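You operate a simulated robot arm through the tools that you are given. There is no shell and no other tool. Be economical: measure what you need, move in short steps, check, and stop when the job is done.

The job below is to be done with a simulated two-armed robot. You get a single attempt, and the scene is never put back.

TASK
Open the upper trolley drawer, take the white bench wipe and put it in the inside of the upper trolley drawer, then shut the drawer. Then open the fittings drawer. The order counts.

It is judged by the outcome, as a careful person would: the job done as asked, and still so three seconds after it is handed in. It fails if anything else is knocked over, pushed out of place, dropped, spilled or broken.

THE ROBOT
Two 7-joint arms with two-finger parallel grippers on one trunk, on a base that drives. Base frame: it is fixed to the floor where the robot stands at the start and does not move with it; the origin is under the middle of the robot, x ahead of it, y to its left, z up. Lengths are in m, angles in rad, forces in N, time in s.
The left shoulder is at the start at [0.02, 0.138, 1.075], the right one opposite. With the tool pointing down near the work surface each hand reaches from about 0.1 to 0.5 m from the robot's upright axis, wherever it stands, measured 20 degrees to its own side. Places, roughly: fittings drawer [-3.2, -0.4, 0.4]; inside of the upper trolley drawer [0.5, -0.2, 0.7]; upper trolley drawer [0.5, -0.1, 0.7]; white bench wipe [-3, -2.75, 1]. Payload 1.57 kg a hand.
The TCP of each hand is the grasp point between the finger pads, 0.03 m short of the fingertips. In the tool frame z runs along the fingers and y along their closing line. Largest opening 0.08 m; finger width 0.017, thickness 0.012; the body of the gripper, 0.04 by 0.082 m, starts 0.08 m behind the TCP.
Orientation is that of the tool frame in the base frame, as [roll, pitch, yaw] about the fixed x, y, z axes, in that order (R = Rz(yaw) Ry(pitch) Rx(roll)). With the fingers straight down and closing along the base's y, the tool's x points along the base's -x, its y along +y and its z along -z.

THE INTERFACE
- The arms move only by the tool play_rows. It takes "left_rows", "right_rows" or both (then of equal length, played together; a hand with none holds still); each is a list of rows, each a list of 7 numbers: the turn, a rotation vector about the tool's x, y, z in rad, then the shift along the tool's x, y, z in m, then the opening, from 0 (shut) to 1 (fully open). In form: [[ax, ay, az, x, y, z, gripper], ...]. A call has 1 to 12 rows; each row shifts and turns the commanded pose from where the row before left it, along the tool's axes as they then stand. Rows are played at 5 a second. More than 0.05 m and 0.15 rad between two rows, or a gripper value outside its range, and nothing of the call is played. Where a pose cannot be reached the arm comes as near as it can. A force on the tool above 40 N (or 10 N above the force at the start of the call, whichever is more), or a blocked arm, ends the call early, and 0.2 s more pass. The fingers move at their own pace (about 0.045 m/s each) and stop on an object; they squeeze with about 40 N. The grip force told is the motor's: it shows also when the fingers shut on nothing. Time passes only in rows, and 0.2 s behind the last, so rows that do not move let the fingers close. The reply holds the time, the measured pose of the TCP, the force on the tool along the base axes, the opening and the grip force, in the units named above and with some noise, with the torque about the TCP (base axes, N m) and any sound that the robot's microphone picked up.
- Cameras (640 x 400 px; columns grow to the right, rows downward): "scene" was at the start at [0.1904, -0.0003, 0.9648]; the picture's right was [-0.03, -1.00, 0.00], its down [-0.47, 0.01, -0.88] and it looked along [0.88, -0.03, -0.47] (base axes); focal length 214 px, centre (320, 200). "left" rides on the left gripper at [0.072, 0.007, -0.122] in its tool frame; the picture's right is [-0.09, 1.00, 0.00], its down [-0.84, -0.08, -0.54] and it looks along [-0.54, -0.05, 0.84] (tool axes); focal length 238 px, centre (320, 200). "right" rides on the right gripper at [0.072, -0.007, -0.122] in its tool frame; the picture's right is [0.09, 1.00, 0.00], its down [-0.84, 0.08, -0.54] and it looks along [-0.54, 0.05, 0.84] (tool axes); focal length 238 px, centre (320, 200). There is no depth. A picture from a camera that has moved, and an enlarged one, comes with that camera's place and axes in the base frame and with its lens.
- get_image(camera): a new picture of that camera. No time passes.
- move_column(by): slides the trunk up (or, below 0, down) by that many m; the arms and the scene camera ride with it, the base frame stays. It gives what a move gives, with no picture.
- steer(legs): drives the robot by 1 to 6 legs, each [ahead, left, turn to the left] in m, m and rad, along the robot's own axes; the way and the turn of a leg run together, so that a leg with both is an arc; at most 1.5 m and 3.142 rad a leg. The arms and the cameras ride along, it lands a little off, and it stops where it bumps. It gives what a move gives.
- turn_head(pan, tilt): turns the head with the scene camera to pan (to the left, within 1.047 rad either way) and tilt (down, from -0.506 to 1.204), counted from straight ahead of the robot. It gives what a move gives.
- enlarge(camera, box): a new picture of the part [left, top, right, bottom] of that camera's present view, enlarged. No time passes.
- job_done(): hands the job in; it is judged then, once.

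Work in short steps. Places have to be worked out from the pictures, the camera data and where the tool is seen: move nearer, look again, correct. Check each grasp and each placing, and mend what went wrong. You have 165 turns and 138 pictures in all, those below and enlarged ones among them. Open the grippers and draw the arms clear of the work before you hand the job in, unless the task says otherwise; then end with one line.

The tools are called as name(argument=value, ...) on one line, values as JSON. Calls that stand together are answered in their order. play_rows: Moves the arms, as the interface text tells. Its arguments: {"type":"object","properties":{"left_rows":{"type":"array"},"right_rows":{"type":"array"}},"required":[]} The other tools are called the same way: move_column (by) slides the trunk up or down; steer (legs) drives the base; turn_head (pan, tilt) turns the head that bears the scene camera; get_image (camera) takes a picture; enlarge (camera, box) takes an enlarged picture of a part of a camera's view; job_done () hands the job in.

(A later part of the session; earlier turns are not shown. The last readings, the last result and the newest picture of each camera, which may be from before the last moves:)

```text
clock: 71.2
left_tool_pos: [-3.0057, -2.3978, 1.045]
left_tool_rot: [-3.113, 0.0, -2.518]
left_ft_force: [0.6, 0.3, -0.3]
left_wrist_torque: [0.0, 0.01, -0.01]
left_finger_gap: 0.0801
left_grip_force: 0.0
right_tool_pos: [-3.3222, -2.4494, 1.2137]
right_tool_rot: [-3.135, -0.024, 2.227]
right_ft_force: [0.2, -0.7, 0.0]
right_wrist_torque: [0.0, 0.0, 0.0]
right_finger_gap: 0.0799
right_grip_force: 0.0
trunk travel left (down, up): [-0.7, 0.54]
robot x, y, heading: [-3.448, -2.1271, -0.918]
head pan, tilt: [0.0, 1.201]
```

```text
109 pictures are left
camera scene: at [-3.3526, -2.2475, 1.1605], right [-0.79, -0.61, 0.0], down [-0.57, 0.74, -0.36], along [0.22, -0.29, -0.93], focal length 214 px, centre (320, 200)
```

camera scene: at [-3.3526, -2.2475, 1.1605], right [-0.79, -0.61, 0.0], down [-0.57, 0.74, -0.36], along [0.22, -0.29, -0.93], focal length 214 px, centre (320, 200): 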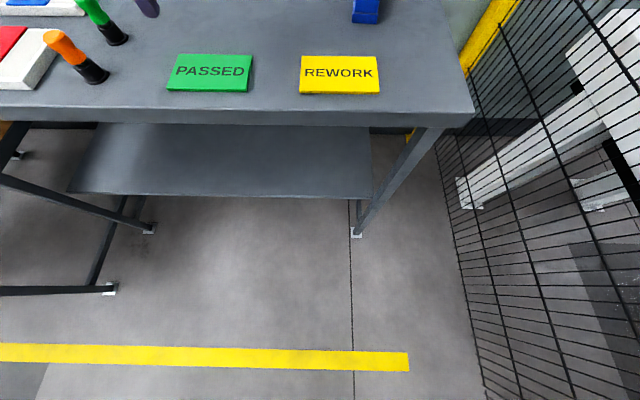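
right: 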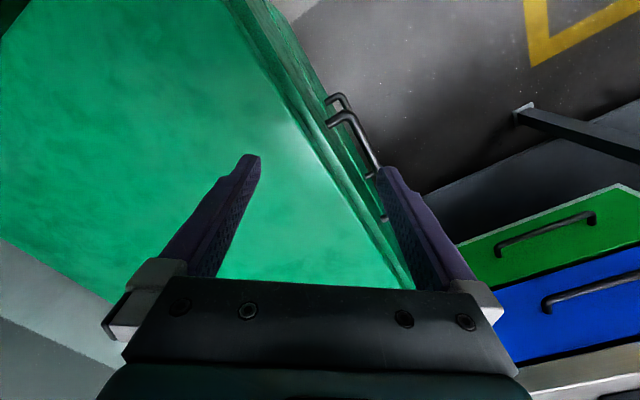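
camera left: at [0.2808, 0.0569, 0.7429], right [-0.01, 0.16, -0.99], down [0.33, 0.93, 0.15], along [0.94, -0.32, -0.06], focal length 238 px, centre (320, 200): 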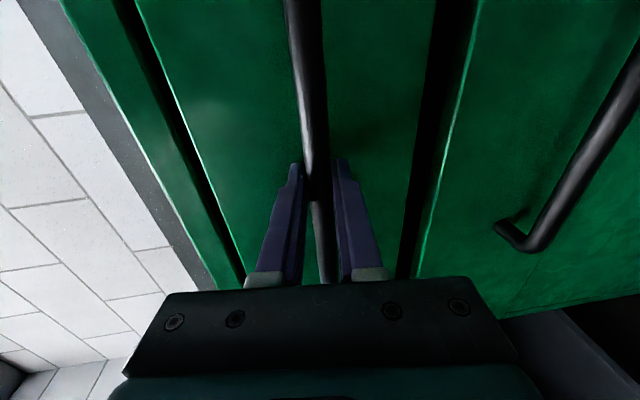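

The base isn't visible, so I stay with the clearance I know is safe (~0.285 m). Plan: drive 0.1 m in, roll the hand back to lateral closing, tilt it forward, hook behind the wipe with two fingertips and drag it within tool-down reach.

steer(legs=[[0.098, 0, 0]])

play_rows(left_rows=[[0, 0, 0.143, 0, 0, 0, 0.8], [0, 0, 0.143, 0, 0, 0, 0.8], [0, 0, 0.143, 0, 0, 0, 0.8], [0, 0, 0.143, 0, 0, 0, 0.8], [0, 0, 0.143, 0, 0, 0, 0.8], [0, 0, 0.143, 0, 0, 0, 0.8], [0, 0, 0.143, 0, 0, 0, 0.8], [0, 0, 0.143, 0, 0, 0, 0.8], [0, 0, 0.143, 0, 0, 0, 0.8], [0, 0, 0.143, 0, 0, 0, 0.8], [0, 0, 0.143, 0, 0, 0, 0.8]])

play_rows(left_rows=[[0, -0.1, 0, 0, 0, 0, 0.8], [0, -0.1, 0, 0, 0, 0, 0.8], [0, -0.1, 0, 0, 0, 0, 0.8], [0, -0.1, 0, 0, 0, 0, 0.8], [0, -0.1, 0, 0, 0, 0, 0.8], [0, -0.1, 0, 0, 0, 0, 0.8], [0, -0.1, 0, 0, 0, 0, 0.8], [0, -0.1, 0, 0, 0, 0, 0.8]])

turn_head(pan=0.1, tilt=0.6)

get_image(camera="scene")

```text
clock: 72.4
left_tool_pos: [-2.9456, -2.4755, 1.0446]
left_tool_rot: [-3.117, 0.0, -2.519]
left_ft_force: [0.4, 0.5, -0.4]
left_wrist_torque: [0.01, 0.02, 0.01]
left_finger_gap: 0.0799
left_grip_force: 0.0
right_tool_pos: [-3.2617, -2.5272, 1.2147]
right_tool_rot: [-3.136, -0.025, 2.227]
right_ft_force: [-0.1, -1.1, -0.3]
right_wrist_torque: [0.0, 0.01, 0.0]
right_finger_gap: 0.08
right_grip_force: 0.2
trunk travel left (down, up): [-0.7, 0.54]
robot x, y, heading: [-3.3894, -2.207, -0.92]
head pan, tilt: [0.0, 1.201]
```

```text
clock: 74.8
left_tool_pos: [-2.9467, -2.4747, 1.0443]
left_tool_rot: [3.14, 0.025, 2.19]
left_ft_force: [0.7, -0.5, 0.5]
left_wrist_torque: [0.02, -0.03, -0.01]
left_finger_gap: 0.0642
left_grip_force: 0.1
right_tool_pos: [-3.263, -2.5267, 1.2141]
right_tool_rot: [-3.135, -0.025, 2.227]
right_ft_force: [-0.4, -0.6, 0.0]
right_wrist_torque: [0.01, 0.0, -0.02]
right_finger_gap: 0.0799
right_grip_force: 0.1
trunk travel left (down, up): [-0.7, 0.54]
robot x, y, heading: [-3.389, -2.208, -0.918]
head pan, tilt: [0.0, 1.201]
```

```text
clock: 76.6
left_tool_pos: [-2.9461, -2.476, 1.0456]
left_tool_rot: [-3.138, 0.826, 2.194]
left_ft_force: [-1.1, -0.1, -0.1]
left_wrist_torque: [-0.02, 0.0, 0.01]
left_finger_gap: 0.0638
left_grip_force: 0.2
right_tool_pos: [-3.2618, -2.5285, 1.2131]
right_tool_rot: [-3.134, -0.023, 2.226]
right_ft_force: [0.0, 0.3, -0.5]
right_wrist_torque: [-0.03, -0.02, -0.03]
right_finger_gap: 0.08
right_grip_force: 0.0
trunk travel left (down, up): [-0.7, 0.54]
robot x, y, heading: [-3.3885, -2.2037, -0.914]
head pan, tilt: [0.0, 1.201]
```

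```text
clock: 77.6
left_tool_pos: [-2.9456, -2.4756, 1.0447]
left_tool_rot: [-3.141, 0.825, 2.194]
left_ft_force: [-0.9, 0.1, 0.3]
left_wrist_torque: [0.0, -0.05, -0.02]
left_finger_gap: 0.0638
left_grip_force: 0.1
right_tool_pos: [-3.2629, -2.5275, 1.2121]
right_tool_rot: [-3.135, -0.024, 2.226]
right_ft_force: [0.0, 0.9, 0.0]
right_wrist_torque: [0.01, -0.02, -0.01]
right_finger_gap: 0.0801
right_grip_force: 0.2
trunk travel left (down, up): [-0.7, 0.54]
robot x, y, heading: [-3.3872, -2.204, -0.92]
head pan, tilt: [0.099, 0.6]
```

```text
108 pictures are left
camera scene: at [-3.2663, -2.3458, 1.205], right [-0.73, -0.68, 0.0], down [-0.39, 0.41, -0.82], along [0.56, -0.6, -0.57], focal length 214 px, centre (320, 200)
```

scene: 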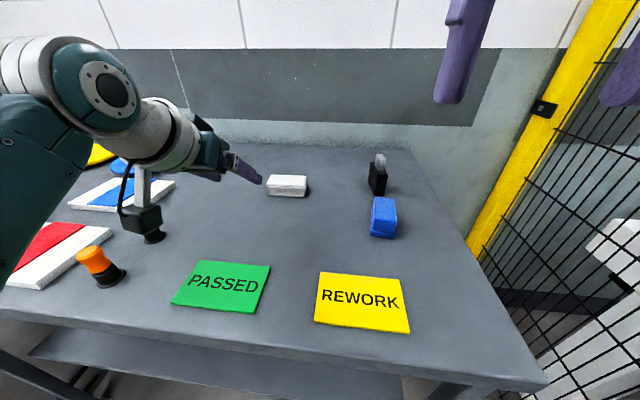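

Reaching with a 47° tilt works. The wipe is 0.643 m ahead and 0.141 m left; I reach over and past it at a safe height.

play_rows(left_rows=[[0, 0, 0, -0.029, -0.008, 0.032, 0.8], [0, 0, 0, -0.03, -0.008, 0.032, 0.8], [0, 0, 0, -0.03, -0.008, 0.032, 0.8], [0, 0, 0, -0.03, -0.008, 0.032, 0.8], [0, 0, 0, -0.03, -0.007, 0.031, 0.8], [0, 0, 0, -0.029, -0.007, 0.031, 0.8]])

get_image(camera="scene")

get_image(camera="left")

```text
clock: 79.0
left_tool_pos: [-2.8926, -2.6014, 1.0517]
left_tool_rot: [3.141, 0.827, 2.194]
left_ft_force: [0.5, 0.0, -0.8]
left_wrist_torque: [-0.04, -0.02, 0.04]
left_finger_gap: 0.0639
left_grip_force: 0.1
left hand out of reach, approached as far as the arm can: row 4, 5, 6
right_tool_pos: [-3.2629, -2.5282, 1.2135]
right_tool_rot: [-3.136, -0.024, 2.227]
right_ft_force: [0.0, -0.3, -0.1]
right_wrist_torque: [0.0, -0.01, -0.01]
right_finger_gap: 0.0802
right_grip_force: 0.1
trunk travel left (down, up): [-0.7, 0.54]
robot x, y, heading: [-3.3896, -2.2083, -0.919]
head pan, tilt: [0.099, 0.6]
```

```text
107 pictures are left
camera scene: at [-3.2662, -2.3458, 1.205], right [-0.73, -0.68, 0.0], down [-0.39, 0.41, -0.83], along [0.56, -0.6, -0.56], focal length 214 px, centre (320, 200)
```

scene: 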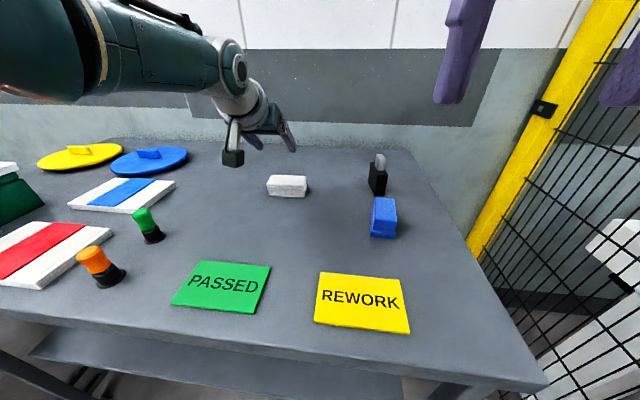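

```text
106 pictures are left
camera left: at [-2.9672, -2.4862, 1.0829], right [0.85, 0.53, 0.07], down [0.03, -0.18, 0.98], along [0.53, -0.83, -0.17], focal length 238 px, centre (320, 200)
```

left: 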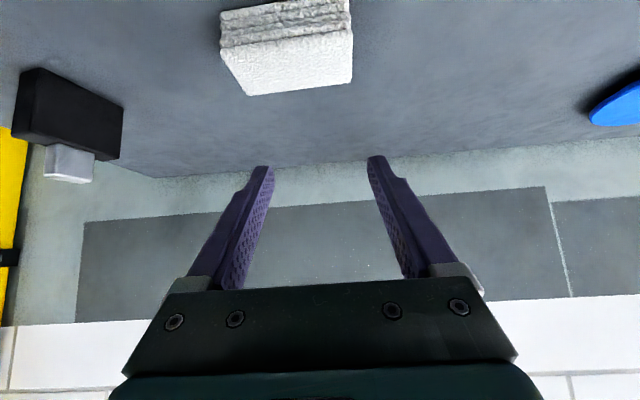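

The geometry fit gives a wrist reach of about 0.476 m from the shoulder. A better idea: turn the robot parallel to the table so its left shoulder leads, which gains ~0.12 m and makes the fingers close along the wipe's short side. I retract the arm first.

play_rows(left_rows=[[0, 0, 0, 0.03, 0, -0.03, 1], [0, 0, 0, 0.03, 0, -0.03, 1], [0, 0, 0, 0.03, 0, -0.03, 1], [0, 0, 0, 0.03, 0, -0.03, 1], [0, 0.14, 0, 0.03, 0, -0.02, 1], [0, 0.14, 0, 0.03, 0, -0.02, 1], [0, 0.14, 0, 0, 0, 0, 1], [0, 0.14, 0, 0, 0, 0, 1], [0, 0.14, 0, 0, 0, 0, 1], [0, 0.13, 0, 0, 0, 0, 1]])

steer(legs=[[-0.2, 0.1, 0], [0, 0, -1.571]])

turn_head(pan=1.0, tilt=0.6)

get_image(camera="scene")

```text
clock: 81.2
left_tool_pos: [-3.02, -2.4016, 1.0265]
left_tool_rot: [3.114, -0.006, 2.203]
left_ft_force: [0.4, -0.4, 0.7]
left_wrist_torque: [0.01, -0.04, 0.01]
left_finger_gap: 0.0801
left_grip_force: 0.1
left hand out of reach, approached as far as the arm can: row 10
right_tool_pos: [-3.2632, -2.5285, 1.2137]
right_tool_rot: [-3.135, -0.023, 2.227]
right_ft_force: [-0.4, 0.9, 0.9]
right_wrist_torque: [-0.02, 0.0, 0.02]
right_finger_gap: 0.0799
right_grip_force: 0.0
trunk travel left (down, up): [-0.7, 0.54]
robot x, y, heading: [-3.3837, -2.2053, -0.921]
head pan, tilt: [0.099, 0.6]
```

```text
clock: 86.7
left_tool_pos: [-3.6227, -2.3528, 1.0259]
left_tool_rot: [3.124, -0.001, 0.644]
left_ft_force: [0.2, 0.5, -0.3]
left_wrist_torque: [0.0, 0.02, 0.0]
left_finger_gap: 0.0802
left_grip_force: 0.1
right_tool_pos: [-3.7494, -2.113, 1.2135]
right_tool_rot: [-3.135, -0.026, 0.663]
right_ft_force: [-0.2, 0.3, 1.5]
right_wrist_torque: [-0.03, 0.0, 0.0]
right_finger_gap: 0.0801
right_grip_force: 0.1
trunk travel left (down, up): [-0.7, 0.54]
robot x, y, heading: [-3.4327, -1.9833, -2.479]
head pan, tilt: [0.099, 0.6]
```

```text
clock: 87.9
left_tool_pos: [-3.6179, -2.3584, 1.0264]
left_tool_rot: [3.11, -0.002, 0.654]
left_ft_force: [0.9, -0.1, 0.5]
left_wrist_torque: [0.01, 0.01, 0.01]
left_finger_gap: 0.0802
left_grip_force: 0.1
right_tool_pos: [-3.7494, -2.1123, 1.214]
right_tool_rot: [-3.135, -0.024, 0.664]
right_ft_force: [-0.3, 0.0, -0.5]
right_wrist_torque: [-0.01, -0.01, 0.0]
right_finger_gap: 0.0801
right_grip_force: 0.0
trunk travel left (down, up): [-0.7, 0.54]
robot x, y, heading: [-3.4279, -1.9822, -2.482]
head pan, tilt: [1.0, 0.6]
```

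```text
105 pictures are left
camera scene: at [-3.5598, -2.1152, 1.2068], right [-0.81, 0.59, 0.0], down [0.32, 0.44, -0.84], along [-0.49, -0.67, -0.55], focal length 214 px, centre (320, 200)
```

scene: 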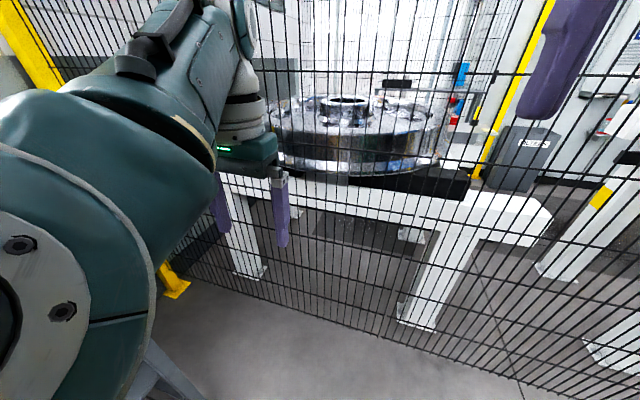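

The arm blocks the view here; I pick a heading where the table lies ~52° to my left (the same footprint clearance as at the start), placing the left shoulder toward the wipe.

steer(legs=[[0, 0, 0.652], [0.144, 0.137, 0]])

turn_head(pan=0.8, tilt=0.6)

get_image(camera="scene")

```text
clock: 91.3
left_tool_pos: [-3.2563, -2.5691, 1.0264]
left_tool_rot: [3.109, -0.004, 1.313]
left_ft_force: [0.1, -0.7, 0.1]
left_wrist_torque: [-0.01, -0.03, -0.01]
left_finger_gap: 0.0802
left_grip_force: 0.1
right_tool_pos: [-3.5125, -2.4538, 1.2152]
right_tool_rot: [-3.134, -0.025, 1.321]
right_ft_force: [0.8, 0.2, 0.0]
right_wrist_torque: [0.02, -0.02, 0.05]
right_finger_gap: 0.0798
right_grip_force: 0.1
trunk travel left (down, up): [-0.7, 0.54]
robot x, y, heading: [-3.3339, -2.1568, -1.82]
head pan, tilt: [1.0, 0.6]
```

```text
clock: 92.0
left_tool_pos: [-3.252, -2.5706, 1.0272]
left_tool_rot: [3.101, -0.004, 1.32]
left_ft_force: [-0.5, 0.0, 0.6]
left_wrist_torque: [-0.01, -0.03, 0.0]
left_finger_gap: 0.0798
left_grip_force: 0.1
right_tool_pos: [-3.5116, -2.4548, 1.2124]
right_tool_rot: [-3.135, -0.025, 1.321]
right_ft_force: [0.4, 0.5, 0.3]
right_wrist_torque: [0.03, 0.0, -0.03]
right_finger_gap: 0.0798
right_grip_force: 0.1
trunk travel left (down, up): [-0.7, 0.54]
robot x, y, heading: [-3.3329, -2.156, -1.823]
head pan, tilt: [0.799, 0.6]
```

```text
104 pictures are left
camera scene: at [-3.3315, -2.3352, 1.2075], right [-0.95, -0.32, 0.0], down [-0.17, 0.51, -0.84], along [0.27, -0.8, -0.54], focal length 214 px, centre (320, 200)
```

scene: 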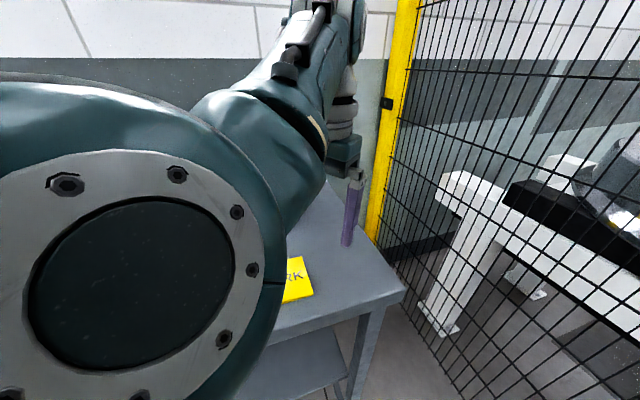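

Position is as planned (wipe 0.65 m off along the table normal). The legs and shelf sit ~3 cm behind the edge, so I nudge 3 cm closer, then swing the left hand toward the wipe while aligning the closing axis with its short side.

steer(legs=[[0.02, 0.026, 0]])

play_rows(left_rows=[[0, 0, 0.07, 0, 0.03, -0.02, 1], [0, 0, 0.07, 0, 0.035, -0.02, 1], [0, 0, 0.07, 0, 0.035, -0.02, 1], [0, 0, 0.07, 0, 0.035, -0.02, 1], [0, 0, 0.07, 0, 0.035, -0.01, 1], [0, 0, 0.07, 0, 0.035, 0, 1], [0, 0, 0.07, 0, 0.035, 0, 1], [0, 0, 0.07, 0, 0.02, 0, 1], [0, 0, 0.07, 0, 0, 0, 1], [0, 0, 0.036, 0, 0, 0, 1]])

get_image(camera="left")

get_image(camera="scene")

```text
clock: 92.8
left_tool_pos: [-3.2308, -2.5956, 1.0251]
left_tool_rot: [3.101, -0.003, 1.32]
left_ft_force: [-0.3, -0.5, 0.4]
left_wrist_torque: [-0.01, -0.03, 0.01]
left_finger_gap: 0.0804
left_grip_force: 0.1
right_tool_pos: [-3.4911, -2.481, 1.2134]
right_tool_rot: [-3.135, -0.025, 1.322]
right_ft_force: [0.1, 1.5, 0.2]
right_wrist_torque: [0.0, 0.0, -0.01]
right_finger_gap: 0.0801
right_grip_force: 0.1
trunk travel left (down, up): [-0.7, 0.54]
robot x, y, heading: [-3.3128, -2.1842, -1.821]
head pan, tilt: [0.799, 0.6]
```

```text
clock: 95.0
left_tool_pos: [-3.0153, -2.7031, 1.1215]
left_tool_rot: [3.111, -0.026, 0.653]
left_ft_force: [0.7, 0.0, -0.4]
left_wrist_torque: [0.03, -0.02, -0.01]
left_finger_gap: 0.08
left_grip_force: 0.0
left hand out of reach, approached as far as the arm can: row 8
right_tool_pos: [-3.4912, -2.4796, 1.2137]
right_tool_rot: [-3.136, -0.025, 1.322]
right_ft_force: [-0.6, 0.4, 0.6]
right_wrist_torque: [0.01, -0.01, 0.01]
right_finger_gap: 0.08
right_grip_force: 0.1
trunk travel left (down, up): [-0.7, 0.54]
robot x, y, heading: [-3.311, -2.1813, -1.829]
head pan, tilt: [0.799, 0.6]
```

```text
103 pictures are left
camera left: at [-2.9576, -2.6648, 1.2477], right [0.53, -0.85, 0.03], down [-0.73, -0.44, 0.52], along [-0.43, -0.3, -0.86], focal length 238 px, centre (320, 200)
```

left: 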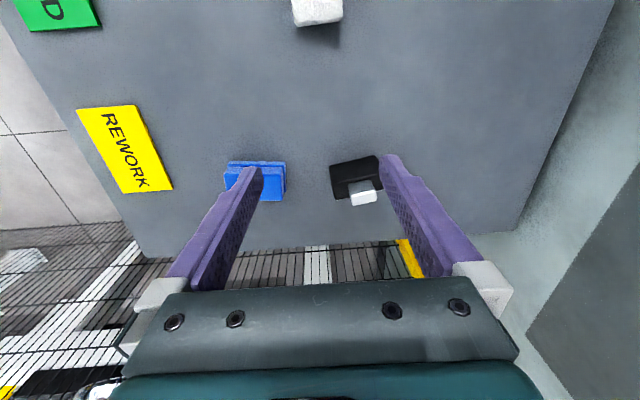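

```text
102 pictures are left
camera scene: at [-3.2934, -2.3518, 1.205], right [-0.85, -0.52, 0.0], down [-0.29, 0.48, -0.83], along [0.43, -0.7, -0.56], focal length 214 px, centre (320, 200)
```

scene: 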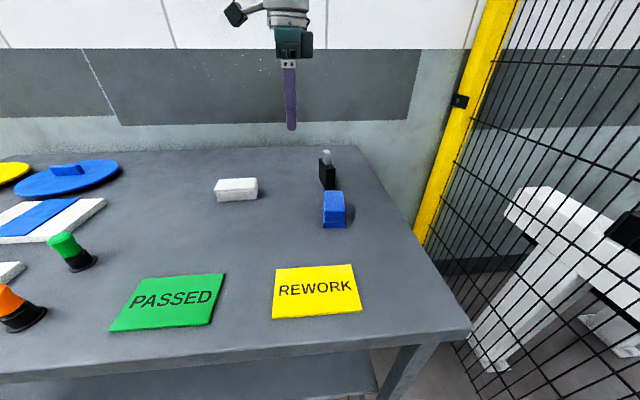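

The wipe re-measures to (−2.882, −2.628). I slide the hand 15 cm along the table to be above it, still high.

play_rows(left_rows=[[0, 0, 0, 0.037, 0, 0, 1], [0, 0, 0, 0.037, 0.005, 0, 1], [0, 0, 0, 0.037, 0.005, 0, 1], [0, 0.02, 0, 0.037, 0.01, 0, 1], [0, 0, 0, 0, 0, 0, 1]])

move_column(by=-0.1)

get_image(camera="left")

get_image(camera="scene")

```text
clock: 96.2
left_tool_pos: [-2.8857, -2.6325, 1.129]
left_tool_rot: [3.112, -0.046, 0.653]
left_ft_force: [0.1, 0.8, 0.7]
left_wrist_torque: [-0.02, 0.01, -0.01]
left_finger_gap: 0.0802
left_grip_force: 0.1
right_tool_pos: [-3.4907, -2.4803, 1.2137]
right_tool_rot: [-3.135, -0.023, 1.321]
right_ft_force: [-0.7, 0.1, -0.6]
right_wrist_torque: [0.0, 0.0, 0.05]
right_finger_gap: 0.0801
right_grip_force: 0.1
trunk travel left (down, up): [-0.7, 0.54]
robot x, y, heading: [-3.316, -2.185, -1.821]
head pan, tilt: [0.799, 0.6]
```

```text
clock: 97.6
left_tool_pos: [-2.8861, -2.6333, 1.0288]
left_tool_rot: [3.112, -0.047, 0.655]
left_ft_force: [-0.4, -0.4, 0.0]
left_wrist_torque: [0.0, -0.01, 0.0]
left_finger_gap: 0.0799
left_grip_force: 0.1
right_tool_pos: [-3.4909, -2.4801, 1.1141]
right_tool_rot: [-3.134, -0.025, 1.322]
right_ft_force: [-0.8, 0.7, 0.0]
right_wrist_torque: [0.0, 0.0, 0.03]
right_finger_gap: 0.0797
right_grip_force: 0.1
trunk travel left (down, up): [-0.6, 0.64]
robot x, y, heading: [-3.3141, -2.1831, -1.818]
head pan, tilt: [0.799, 0.6]
```

```text
101 pictures are left
camera left: at [-2.8316, -2.5953, 1.1556], right [0.53, -0.85, 0.03], down [-0.74, -0.45, 0.5], along [-0.41, -0.28, -0.87], focal length 238 px, centre (320, 200)
```

left: 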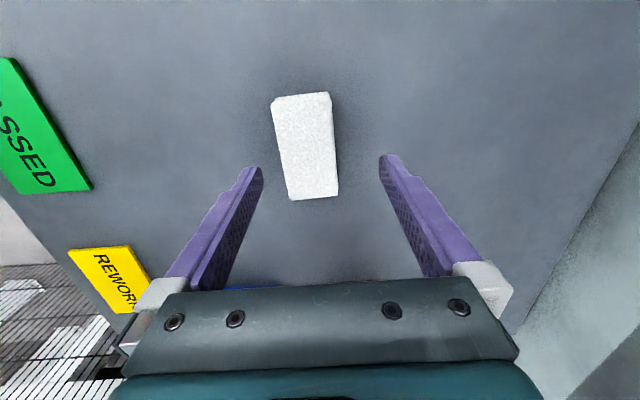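

```text
100 pictures are left
camera scene: at [-3.2934, -2.3519, 1.1051], right [-0.85, -0.52, 0.0], down [-0.29, 0.48, -0.83], along [0.43, -0.7, -0.56], focal length 214 px, centre (320, 200)
```

scene: 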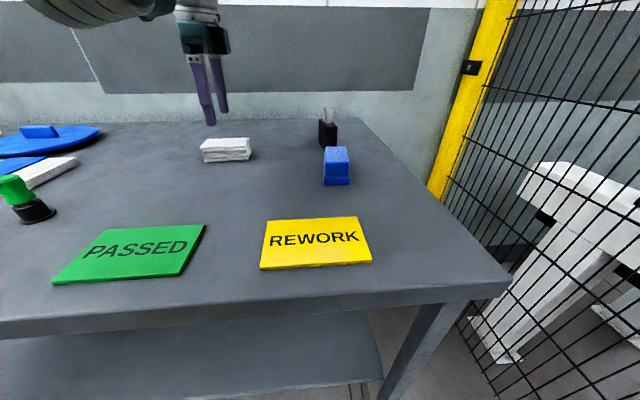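

The wipe (≈5 cm across, aligned) sits between the fingers, about 1 cm toward the robot from centre. I shift, then lower the trunk so the tips end just above the table.

play_rows(left_rows=[[0, 0, 0, -0.004, -0.01, 0, 1], [0, 0, 0, 0, 0, 0, 1]])

move_column(by=-0.082)

get_image(camera="left")

enlarge(camera="scene", box=[140, 40, 300, 140])

```text
clock: 98.2
left_tool_pos: [-2.8963, -2.6267, 1.0277]
left_tool_rot: [3.112, -0.05, 0.656]
left_ft_force: [-0.3, 0.1, -0.7]
left_wrist_torque: [0.0, 0.01, 0.0]
left_finger_gap: 0.0801
left_grip_force: 0.1
right_tool_pos: [-3.4912, -2.4797, 1.1125]
right_tool_rot: [-3.133, -0.022, 1.32]
right_ft_force: [0.0, 0.1, -0.6]
right_wrist_torque: [0.0, 0.0, -0.01]
right_finger_gap: 0.0797
right_grip_force: 0.1
trunk travel left (down, up): [-0.6, 0.64]
robot x, y, heading: [-3.3141, -2.1804, -1.82]
head pan, tilt: [0.799, 0.6]
```

```text
clock: 99.3
left_tool_pos: [-2.8966, -2.6273, 0.9525]
left_tool_rot: [3.113, -0.044, 0.656]
left_ft_force: [0.0, 0.7, 9.4]
left_wrist_torque: [0.37, 0.3, 0.01]
left_finger_gap: 0.0797
left_grip_force: 0.0
right_tool_pos: [-3.49, -2.4795, 1.032]
right_tool_rot: [-3.137, -0.023, 1.321]
right_ft_force: [-0.4, 0.1, 0.0]
right_wrist_torque: [-0.07, 0.03, 0.02]
right_finger_gap: 0.0801
right_grip_force: 0.1
trunk travel left (down, up): [-0.519, 0.721]
robot x, y, heading: [-3.314, -2.1822, -1.82]
head pan, tilt: [0.799, 0.6]
stopped: the force on the tool passed its limit at 51 N (the readings are from after the stop); the commanded pose is now the measured one
```

```text
99 pictures are left
camera left: at [-2.8405, -2.5886, 1.078], right [0.53, -0.85, 0.02], down [-0.74, -0.45, 0.5], along [-0.41, -0.29, -0.86], focal length 238 px, centre (320, 200)
```

left: 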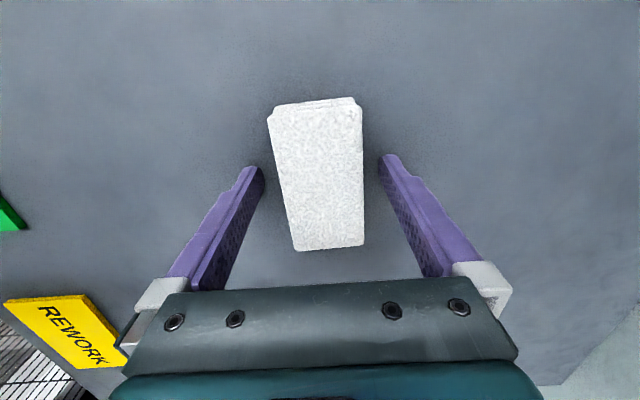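

```text
4.00 times, centred on (220, 90) of scene
camera zoom: at [-3.293, -2.3522, 1.0241], right [-0.85, -0.52, 0.0], down [-0.29, 0.48, -0.83], along [0.43, -0.7, -0.56], focal length 858 px, centre (720, 640)
```

zoom: 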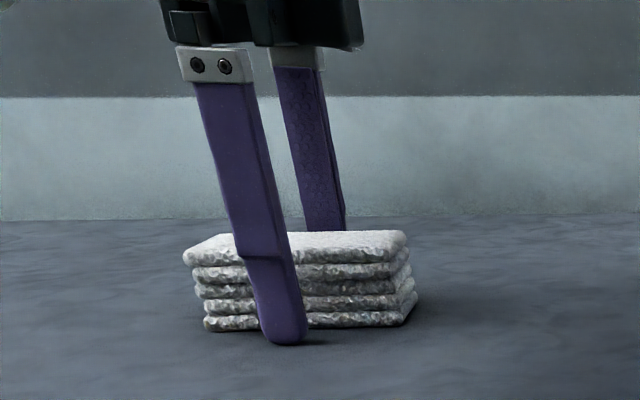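

The fingertips just touched the table and straddle the wipe. I lift a few millimetres and close.

play_rows(left_rows=[[0, 0, 0, 0, -0.003, -0.005, 1], [0, 0, 0, 0, 0, 0, 0.6], [0, 0, 0, 0, 0, 0, 0.3], [0, 0, 0, 0, 0, 0, 0], [0, 0, 0, 0, 0, 0, 0], [0, 0, 0, 0, 0, 0, 0], [0, 0, 0, 0, 0, 0, 0]])

get_image(camera="left")

```text
clock: 100.9
left_tool_pos: [-2.8988, -2.6231, 0.9558]
left_tool_rot: [3.118, -0.043, 0.657]
left_ft_force: [-1.3, 1.4, 2.2]
left_wrist_torque: [0.11, 0.07, 0.0]
left_finger_gap: 0.0488
left_grip_force: 40.7
right_tool_pos: [-3.4898, -2.4801, 1.0325]
right_tool_rot: [-3.134, -0.023, 1.32]
right_ft_force: [0.7, -0.5, -0.9]
right_wrist_torque: [-0.02, -0.01, 0.01]
right_finger_gap: 0.08
right_grip_force: 0.0
trunk travel left (down, up): [-0.519, 0.721]
robot x, y, heading: [-3.3151, -2.1812, -1.824]
head pan, tilt: [0.799, 0.6]
```

```text
97 pictures are left
camera left: at [-2.8429, -2.5861, 1.0816], right [0.53, -0.85, 0.02], down [-0.74, -0.45, 0.5], along [-0.42, -0.28, -0.86], focal length 238 px, centre (320, 200)
```

left: 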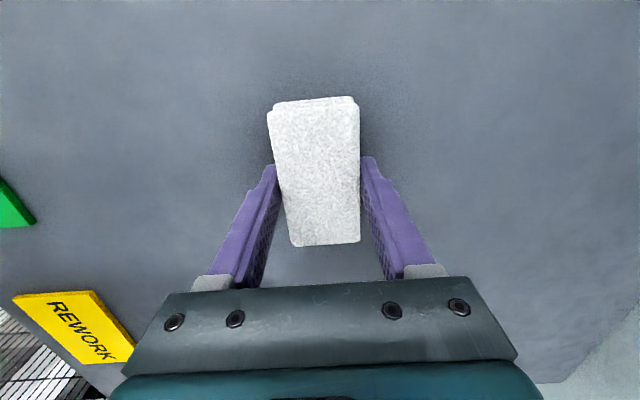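

Grasp is firm (gap 0.049, 41 N). I lift with the trunk and check.

move_column(by=0.17)

get_image(camera="left")

```text
clock: 102.8
left_tool_pos: [-2.8976, -2.6235, 1.1244]
left_tool_rot: [3.118, -0.043, 0.657]
left_ft_force: [0.4, 1.1, -0.7]
left_wrist_torque: [-0.01, 0.02, -0.01]
left_finger_gap: 0.0487
left_grip_force: 40.0
right_tool_pos: [-3.4911, -2.48, 1.2027]
right_tool_rot: [-3.135, -0.026, 1.321]
right_ft_force: [-0.1, -0.4, 0.1]
right_wrist_torque: [0.05, -0.02, 0.01]
right_finger_gap: 0.0802
right_grip_force: 0.0
trunk travel left (down, up): [-0.689, 0.551]
robot x, y, heading: [-3.3176, -2.1829, -1.82]
head pan, tilt: [0.799, 0.6]
```

```text
96 pictures are left
camera left: at [-2.8429, -2.5861, 1.2514], right [0.53, -0.85, 0.02], down [-0.74, -0.45, 0.5], along [-0.42, -0.28, -0.86], focal length 238 px, centre (320, 200)
```

left: 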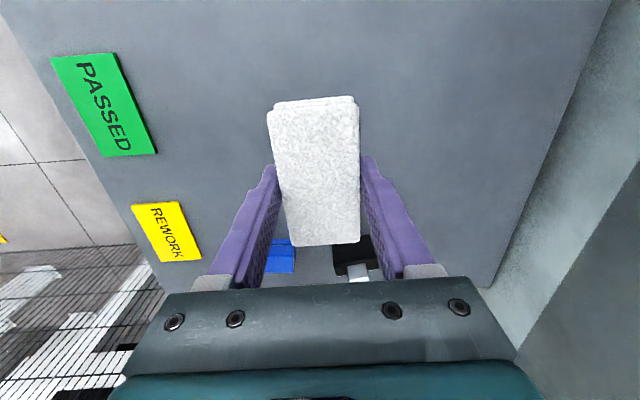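

The wipe is held. I back away from the table and bring the arm in to a compact carrying pose.

steer(legs=[[-0.245, -0.316, 0]])

play_rows(left_rows=[[0, 0, 0, -0.026, -0.033, 0, 0], [0, 0, 0, -0.026, -0.033, 0, 0], [0, 0, 0, -0.026, -0.033, 0, 0], [0, 0, 0, -0.026, -0.033, 0, 0], [0, 0, 0, -0.026, -0.033, 0, 0], [0, 0, 0, -0.026, -0.033, 0, 0], [0, 0, 0, -0.026, -0.033, 0, 0], [0, 0, 0, -0.026, -0.033, 0, 0]])

play_rows(left_rows=[[0, 0, -0.11, 0, 0, 0, 0], [0, 0, -0.11, 0, 0, 0, 0], [0, 0, -0.11, 0, 0, 0, 0], [0, 0, -0.11, 0, 0, 0, 0], [0, 0, -0.11, 0, 0, 0, 0], [0, 0, -0.11, 0, 0, 0, 0]])

turn_head(pan=0, tilt=0.3)

```text
clock: 105.3
left_tool_pos: [-3.1518, -2.306, 1.125]
left_tool_rot: [3.115, -0.042, 0.65]
left_ft_force: [-0.6, 0.2, -0.2]
left_wrist_torque: [0.01, -0.01, 0.02]
left_finger_gap: 0.049
left_grip_force: 39.6
right_tool_pos: [-3.7446, -2.1578, 1.2027]
right_tool_rot: [-3.136, -0.025, 1.316]
right_ft_force: [0.5, -0.1, -0.1]
right_wrist_torque: [-0.02, -0.02, -0.01]
right_finger_gap: 0.0798
right_grip_force: 0.0
trunk travel left (down, up): [-0.689, 0.551]
robot x, y, heading: [-3.5624, -1.8622, -1.828]
head pan, tilt: [0.799, 0.6]
```

```text
clock: 107.1
left_tool_pos: [-3.427, -2.3011, 1.084]
left_tool_rot: [3.12, -0.044, 0.649]
left_ft_force: [-0.5, 0.8, -0.2]
left_wrist_torque: [0.0, -0.02, 0.0]
left_finger_gap: 0.0488
left_grip_force: 40.2
left hand out of reach, approached as far as the arm can: row 5, 6, 7, 8
right_tool_pos: [-3.7424, -2.1589, 1.2024]
right_tool_rot: [-3.133, -0.025, 1.316]
right_ft_force: [1.5, 0.1, 0.9]
right_wrist_torque: [-0.02, 0.05, -0.02]
right_finger_gap: 0.0802
right_grip_force: 0.0
trunk travel left (down, up): [-0.689, 0.551]
robot x, y, heading: [-3.563, -1.8622, -1.83]
head pan, tilt: [0.799, 0.6]
```

```text
clock: 108.5
left_tool_pos: [-3.4263, -2.3, 1.0821]
left_tool_rot: [3.094, -0.019, 1.311]
left_ft_force: [0.1, 0.5, -0.2]
left_wrist_torque: [0.0, 0.0, 0.03]
left_finger_gap: 0.0488
left_grip_force: 39.9
left hand out of reach, approached as far as the arm can: row 2
right_tool_pos: [-3.7423, -2.158, 1.2032]
right_tool_rot: [-3.136, -0.023, 1.316]
right_ft_force: [0.3, 0.2, -0.2]
right_wrist_torque: [-0.02, 0.0, 0.03]
right_finger_gap: 0.0799
right_grip_force: 0.1
trunk travel left (down, up): [-0.689, 0.551]
robot x, y, heading: [-3.5651, -1.8626, -1.829]
head pan, tilt: [0.799, 0.6]
```

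```text
clock: 109.7
left_tool_pos: [-3.4244, -2.3012, 1.0843]
left_tool_rot: [3.093, -0.016, 1.311]
left_ft_force: [-0.4, 0.1, 0.0]
left_wrist_torque: [-0.01, 0.04, -0.01]
left_finger_gap: 0.0491
left_grip_force: 40.3
right_tool_pos: [-3.7431, -2.1582, 1.2018]
right_tool_rot: [-3.135, -0.026, 1.316]
right_ft_force: [-0.7, -0.4, -0.2]
right_wrist_torque: [0.01, -0.02, 0.04]
right_finger_gap: 0.08
right_grip_force: 0.0
trunk travel left (down, up): [-0.689, 0.551]
robot x, y, heading: [-3.5641, -1.8632, -1.828]
head pan, tilt: [0.0, 0.3]
```

Carrying well. I turn around within the aisle and drive back along it, checking midway.

steer(legs=[[0, 0, 1.24], [0, 0, 1.24], [1.4, 0, 0]])

get_image(camera="scene")

```text
clock: 122.9
left_tool_pos: [-2.2661, -0.5612, 1.0847]
left_tool_rot: [3.091, -0.013, -2.48]
left_ft_force: [0.2, -0.1, -0.7]
left_wrist_torque: [-0.02, -0.01, 0.02]
left_finger_gap: 0.0487
left_grip_force: 40.4
right_tool_pos: [-2.0986, -0.8696, 1.2026]
right_tool_rot: [-3.135, -0.025, -2.479]
right_ft_force: [-0.4, -0.1, -0.7]
right_wrist_torque: [0.03, -0.01, -0.03]
right_finger_gap: 0.08
right_grip_force: 0.0
trunk travel left (down, up): [-0.689, 0.551]
robot x, y, heading: [-2.4207, -0.9947, 0.663]
head pan, tilt: [0.0, 0.3]
```

```text
95 pictures are left
camera scene: at [-2.3273, -0.8456, 1.1945], right [0.99, -0.17, 0.0], down [-0.09, -0.55, -0.83], along [0.14, 0.82, -0.56], focal length 214 px, centre (320, 200)
```

scene: 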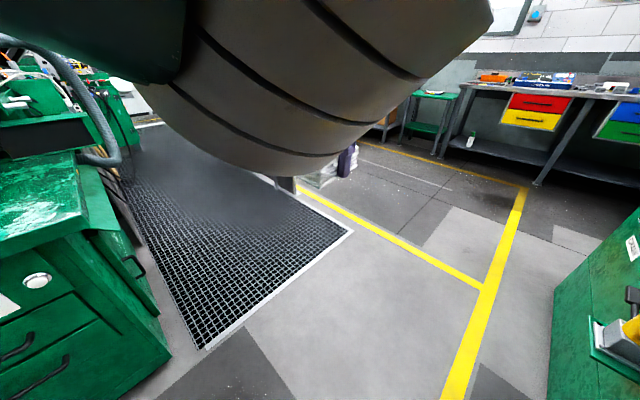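

get_image(camera="scene")

enlarge(camera="scene", box=[0, 130, 200, 400])

```text
94 pictures are left
camera scene: at [-2.3273, -0.8456, 1.1945], right [0.99, -0.17, 0.0], down [-0.09, -0.55, -0.83], along [0.14, 0.82, -0.56], focal length 214 px, centre (320, 200)
```

scene: 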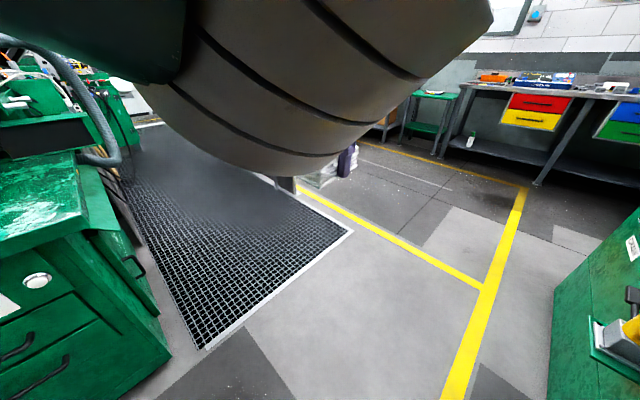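

```text
1.48 times, centred on (100, 265) of scene
camera zoom: at [-2.3273, -0.8456, 1.1945], right [0.99, -0.17, 0.0], down [-0.09, -0.55, -0.83], along [0.14, 0.82, -0.56], focal length 318 px, centre (646, 104)
```

zoom: 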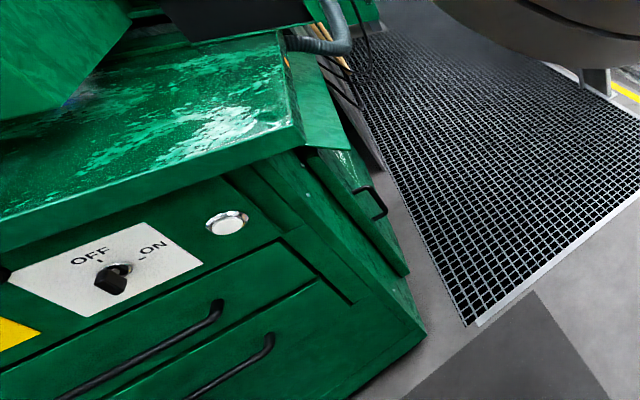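

The green cabinet across the aisle has labelled drawers; I'll inspect it later. I reset the head and continue back to the trolley.

steer(legs=[[1.35, 0, -0.011], [1.35, 0, 0]])

turn_head(pan=0, tilt=0.6)

get_image(camera="scene")

```text
clock: 136.2
left_tool_pos: [-0.0699, 1.0873, 1.0873]
left_tool_rot: [3.087, -0.009, -2.504]
left_ft_force: [-0.6, 0.2, -0.8]
left_wrist_torque: [0.03, 0.01, 0.02]
left_finger_gap: 0.0488
left_grip_force: 39.6
right_tool_pos: [0.0896, 0.7715, 1.2015]
right_tool_rot: [-3.134, -0.024, -2.509]
right_ft_force: [0.1, -0.4, -0.2]
right_wrist_torque: [0.0, 0.01, 0.0]
right_finger_gap: 0.0798
right_grip_force: 0.1
trunk travel left (down, up): [-0.689, 0.551]
robot x, y, heading: [-0.2404, 0.6551, 0.634]
head pan, tilt: [0.0, 0.3]
```

```text
clock: 137.0
left_tool_pos: [-0.07, 1.0872, 1.0867]
left_tool_rot: [3.087, -0.007, -2.504]
left_ft_force: [-0.9, 0.0, -1.2]
left_wrist_torque: [0.0, 0.04, -0.01]
left_finger_gap: 0.0489
left_grip_force: 40.5
right_tool_pos: [0.0895, 0.7719, 1.2035]
right_tool_rot: [-3.135, -0.024, -2.509]
right_ft_force: [0.3, -0.6, 0.6]
right_wrist_torque: [-0.04, 0.04, 0.01]
right_finger_gap: 0.0799
right_grip_force: 0.1
trunk travel left (down, up): [-0.689, 0.551]
robot x, y, heading: [-0.238, 0.6532, 0.629]
head pan, tilt: [0.0, 0.6]
```

```text
92 pictures are left
camera scene: at [-0.1292, 0.7983, 1.1902], right [0.95, -0.31, 0.0], down [-0.19, -0.57, -0.8], along [0.25, 0.76, -0.6], focal length 214 px, centre (320, 200)
```

scene: 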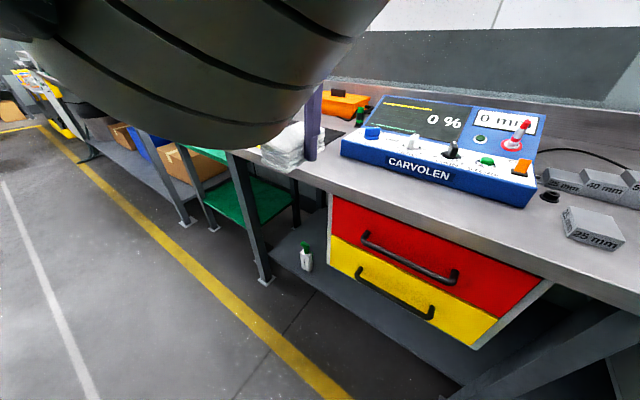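

I'm back opposite the trolley. The head seems blocked against the raised left arm; I turn to face the drawer and extend the arm forward to free it.

steer(legs=[[0, 0, -1.55]])

play_rows(left_rows=[[0, 0, 0, -0.02, -0.03, 0, 0], [0, 0, 0, -0.02, -0.03, 0, 0], [0, 0, 0, 0, -0.03, 0.02, 0]])

turn_head(pan=-0.3, tilt=0.6)

get_image(camera="scene")

```text
clock: 141.3
left_tool_pos: [0.1887, 0.4708, 1.0873]
left_tool_rot: [3.087, -0.008, 2.168]
left_ft_force: [0.2, 0.3, -1.4]
left_wrist_torque: [0.02, 0.02, 0.01]
left_finger_gap: 0.0488
left_grip_force: 40.1
right_tool_pos: [-0.1334, 0.3235, 1.203]
right_tool_rot: [-3.136, -0.026, 2.163]
right_ft_force: [0.0, -0.9, -0.3]
right_wrist_torque: [-0.02, 0.0, 0.0]
right_finger_gap: 0.08
right_grip_force: 0.0
trunk travel left (down, up): [-0.689, 0.551]
robot x, y, heading: [-0.2345, 0.6552, -0.98]
head pan, tilt: [0.0, 0.6]
```

```text
clock: 142.1
left_tool_pos: [0.1514, 0.3902, 1.0651]
left_tool_rot: [3.075, 0.0, 2.193]
left_ft_force: [-0.7, -0.4, -1.0]
left_wrist_torque: [0.0, 0.0, -0.03]
left_finger_gap: 0.0488
left_grip_force: 39.6
right_tool_pos: [-0.1316, 0.3252, 1.2032]
right_tool_rot: [-3.135, -0.025, 2.164]
right_ft_force: [-0.9, 0.6, -0.6]
right_wrist_torque: [0.01, 0.0, 0.0]
right_finger_gap: 0.0798
right_grip_force: 0.1
trunk travel left (down, up): [-0.689, 0.551]
robot x, y, heading: [-0.2378, 0.6568, -0.979]
head pan, tilt: [0.0, 0.6]
```

```text
clock: 142.9
left_tool_pos: [0.1501, 0.3891, 1.0659]
left_tool_rot: [3.075, 0.001, 2.192]
left_ft_force: [-0.1, -0.1, -0.1]
left_wrist_torque: [0.0, 0.0, 0.0]
left_finger_gap: 0.0489
left_grip_force: 40.1
right_tool_pos: [-0.1331, 0.3238, 1.2021]
right_tool_rot: [-3.135, -0.024, 2.161]
right_ft_force: [0.6, 0.3, -0.2]
right_wrist_torque: [0.03, 0.02, -0.02]
right_finger_gap: 0.08
right_grip_force: 0.1
trunk travel left (down, up): [-0.689, 0.551]
robot x, y, heading: [-0.2368, 0.6535, -0.982]
head pan, tilt: [-0.3, 0.6]
```

```text
91 pictures are left
camera scene: at [-0.1207, 0.5123, 1.1895], right [-0.71, -0.7, 0.0], down [-0.43, 0.43, -0.79], along [0.56, -0.56, -0.61], focal length 214 px, centre (320, 200)
```

scene: 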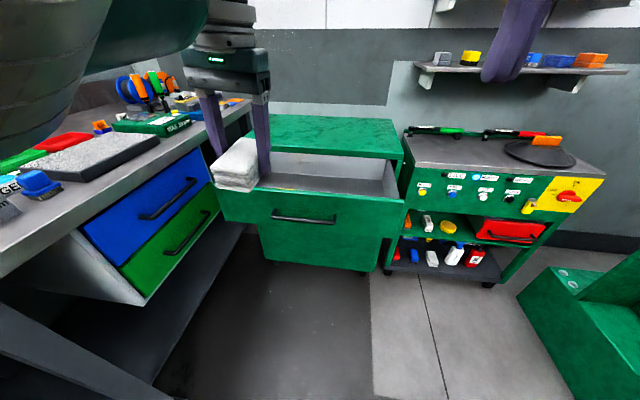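

The drawer is still open. Its accessible interior centres near (0.373, 0.065). I drive up so the held wipe comes over it.

steer(legs=[[0, 0, 0.064], [0.39, -0.06, 0]])

get_image(camera="scene")

get_image(camera="left")

```text
clock: 145.8
left_tool_pos: [0.3519, 0.0665, 1.0635]
left_tool_rot: [3.079, -0.002, 2.249]
left_ft_force: [0.7, -0.6, -0.4]
left_wrist_torque: [-0.01, -0.03, 0.01]
left_finger_gap: 0.0488
left_grip_force: 40.1
right_tool_pos: [0.0783, -0.0146, 1.2023]
right_tool_rot: [-3.136, -0.024, 2.226]
right_ft_force: [0.1, 0.5, -0.1]
right_wrist_torque: [0.0, -0.03, 0.01]
right_finger_gap: 0.0802
right_grip_force: 0.1
trunk travel left (down, up): [-0.689, 0.551]
robot x, y, heading: [-0.0453, 0.3076, -0.915]
head pan, tilt: [-0.3, 0.6]
```

```text
90 pictures are left
camera scene: at [0.0798, 0.1753, 1.1883], right [-0.66, -0.76, 0.0], down [-0.47, 0.41, -0.79], along [0.59, -0.51, -0.62], focal length 214 px, centre (320, 200)
```

scene: 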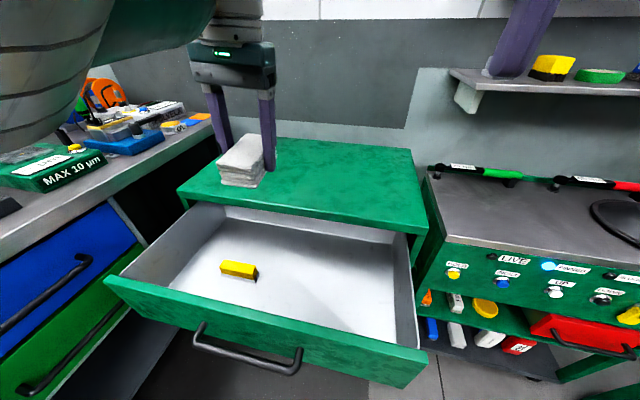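

```text
89 pictures are left
camera left: at [0.3079, 0.122, 1.1881], right [0.83, 0.55, 0.06], down [0.44, -0.72, 0.54], along [0.34, -0.42, -0.84], focal length 238 px, centre (320, 200)
```

left: 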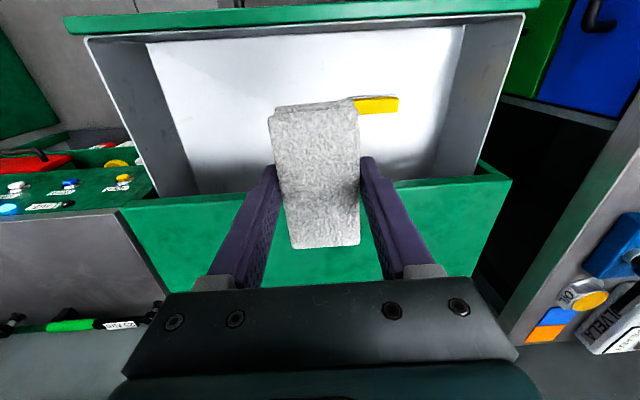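

The drawer contains a small yellow item, left of where I will place the wipe; the spot under the hand is free. I move the right hand slightly outward for clearance and lower the trunk.

play_rows(right_rows=[[0, 0, 0, 0, -0.03, 0, 1], [0, 0, 0, 0, -0.03, 0, 1], [0, 0, 0, 0, -0.02, 0, 1]])

move_column(by=-0.27)

get_image(camera="scene")

get_image(camera="left")

```text
clock: 146.6
left_tool_pos: [0.3544, 0.0661, 1.0662]
left_tool_rot: [3.078, 0.001, 2.251]
left_ft_force: [1.1, -0.3, -0.5]
left_wrist_torque: [-0.01, 0.04, 0.03]
left_finger_gap: 0.049
left_grip_force: 40.0
right_tool_pos: [0.015, -0.0566, 1.1891]
right_tool_rot: [-3.11, -0.072, 2.246]
right_ft_force: [1.2, 0.1, -0.5]
right_wrist_torque: [0.01, 0.02, -0.01]
right_finger_gap: 0.0801
right_grip_force: 0.0
trunk travel left (down, up): [-0.689, 0.551]
robot x, y, heading: [-0.0499, 0.3086, -0.917]
head pan, tilt: [-0.3, 0.6]
```

```text
clock: 149.4
left_tool_pos: [0.3555, 0.0666, 0.7965]
left_tool_rot: [3.079, 0.002, 2.249]
left_ft_force: [0.4, -0.3, 0.0]
left_wrist_torque: [-0.02, 0.0, 0.0]
left_finger_gap: 0.0488
left_grip_force: 40.0
right_tool_pos: [0.0128, -0.058, 0.9194]
right_tool_rot: [-3.115, -0.075, 2.237]
right_ft_force: [0.6, -0.5, 0.0]
right_wrist_torque: [0.02, 0.0, 0.0]
right_finger_gap: 0.08
right_grip_force: 0.1
trunk travel left (down, up): [-0.419, 0.821]
robot x, y, heading: [-0.0464, 0.3103, -0.918]
head pan, tilt: [-0.3, 0.6]
```

```text
88 pictures are left
camera scene: at [0.0796, 0.1748, 0.9186], right [-0.66, -0.75, 0.0], down [-0.46, 0.41, -0.79], along [0.59, -0.52, -0.62], focal length 214 px, centre (320, 200)
```

scene: 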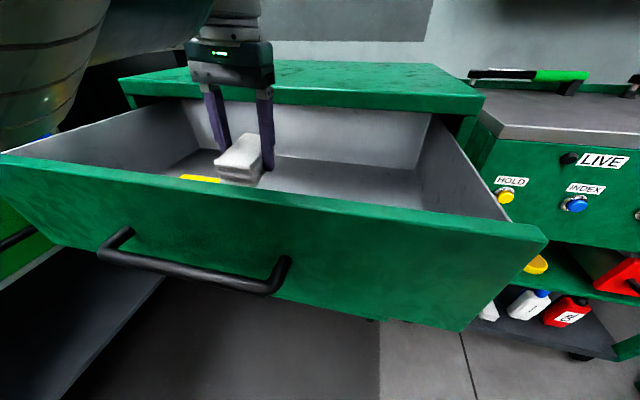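

```text
87 pictures are left
camera left: at [0.3087, 0.1219, 0.9195], right [0.83, 0.55, 0.06], down [0.44, -0.72, 0.54], along [0.34, -0.42, -0.84], focal length 238 px, centre (320, 200)
```

left: 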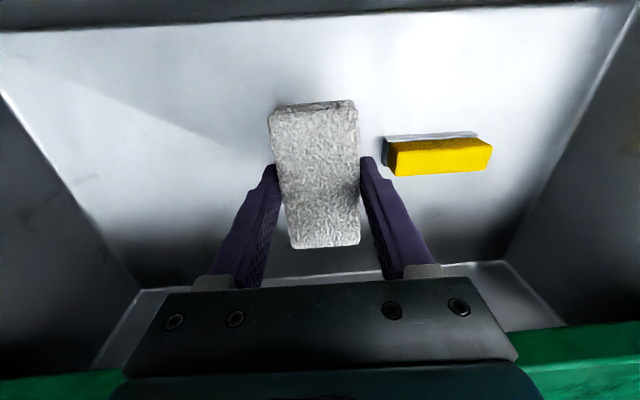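

The yellow eraser-like item is close to the left finger, so I shift 3.5 cm right first, then continue lowering.

play_rows(left_rows=[[0, 0, 0, 0, -0.018, 0, 0], [0, 0, 0, 0, -0.018, 0, 0], [0, 0, 0, 0, 0, 0, 0]])

move_column(by=-0.06)

get_image(camera="left")

get_image(camera="scene")

```text
clock: 150.2
left_tool_pos: [0.3377, 0.048, 0.7968]
left_tool_rot: [3.066, 0.012, 2.271]
left_ft_force: [0.0, 0.2, -0.6]
left_wrist_torque: [-0.05, 0.0, 0.06]
left_finger_gap: 0.0488
left_grip_force: 39.9
right_tool_pos: [0.0118, -0.0578, 0.9184]
right_tool_rot: [-3.116, -0.072, 2.233]
right_ft_force: [-0.3, -0.2, 1.2]
right_wrist_torque: [-0.02, 0.02, -0.01]
right_finger_gap: 0.0801
right_grip_force: 0.0
trunk travel left (down, up): [-0.419, 0.821]
robot x, y, heading: [-0.0453, 0.3065, -0.916]
head pan, tilt: [-0.3, 0.6]
```

```text
clock: 151.2
left_tool_pos: [0.3351, 0.0485, 0.7367]
left_tool_rot: [3.066, 0.011, 2.268]
left_ft_force: [0.4, 0.3, -0.3]
left_wrist_torque: [-0.02, 0.06, -0.06]
left_finger_gap: 0.0488
left_grip_force: 39.9
right_tool_pos: [0.0119, -0.0586, 0.8595]
right_tool_rot: [-3.118, -0.073, 2.231]
right_ft_force: [0.8, 0.1, -0.7]
right_wrist_torque: [0.02, 0.02, 0.01]
right_finger_gap: 0.0799
right_grip_force: 0.0
trunk travel left (down, up): [-0.359, 0.881]
robot x, y, heading: [-0.044, 0.3059, -0.915]
head pan, tilt: [-0.3, 0.6]
```

```text
86 pictures are left
camera left: at [0.2877, 0.102, 0.8595], right [0.82, 0.57, 0.07], down [0.44, -0.71, 0.55], along [0.36, -0.41, -0.83], focal length 238 px, centre (320, 200)
```

left: 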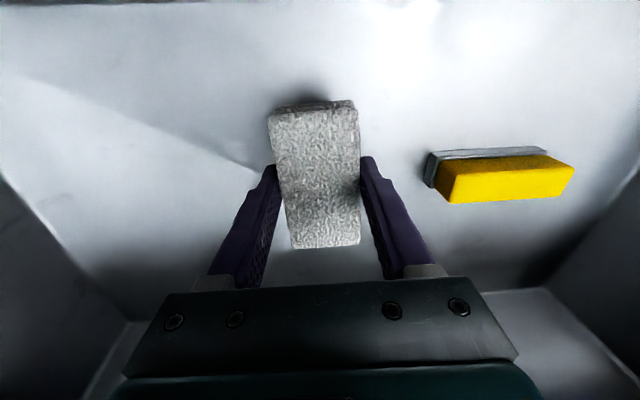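

```text
85 pictures are left
camera scene: at [0.0803, 0.178, 0.8549], right [-0.63, -0.77, 0.0], down [-0.5, 0.41, -0.76], along [0.59, -0.48, -0.65], focal length 214 px, centre (320, 200)
```

scene: 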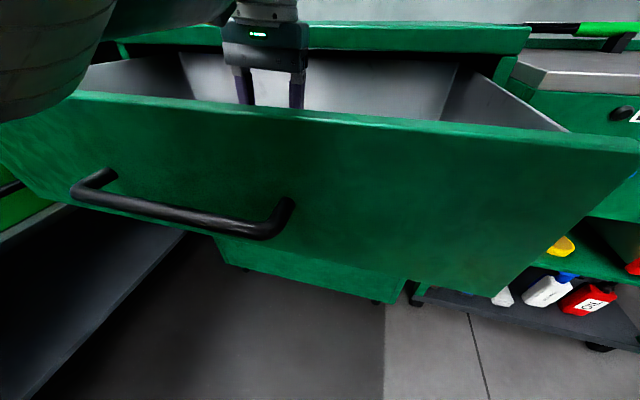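

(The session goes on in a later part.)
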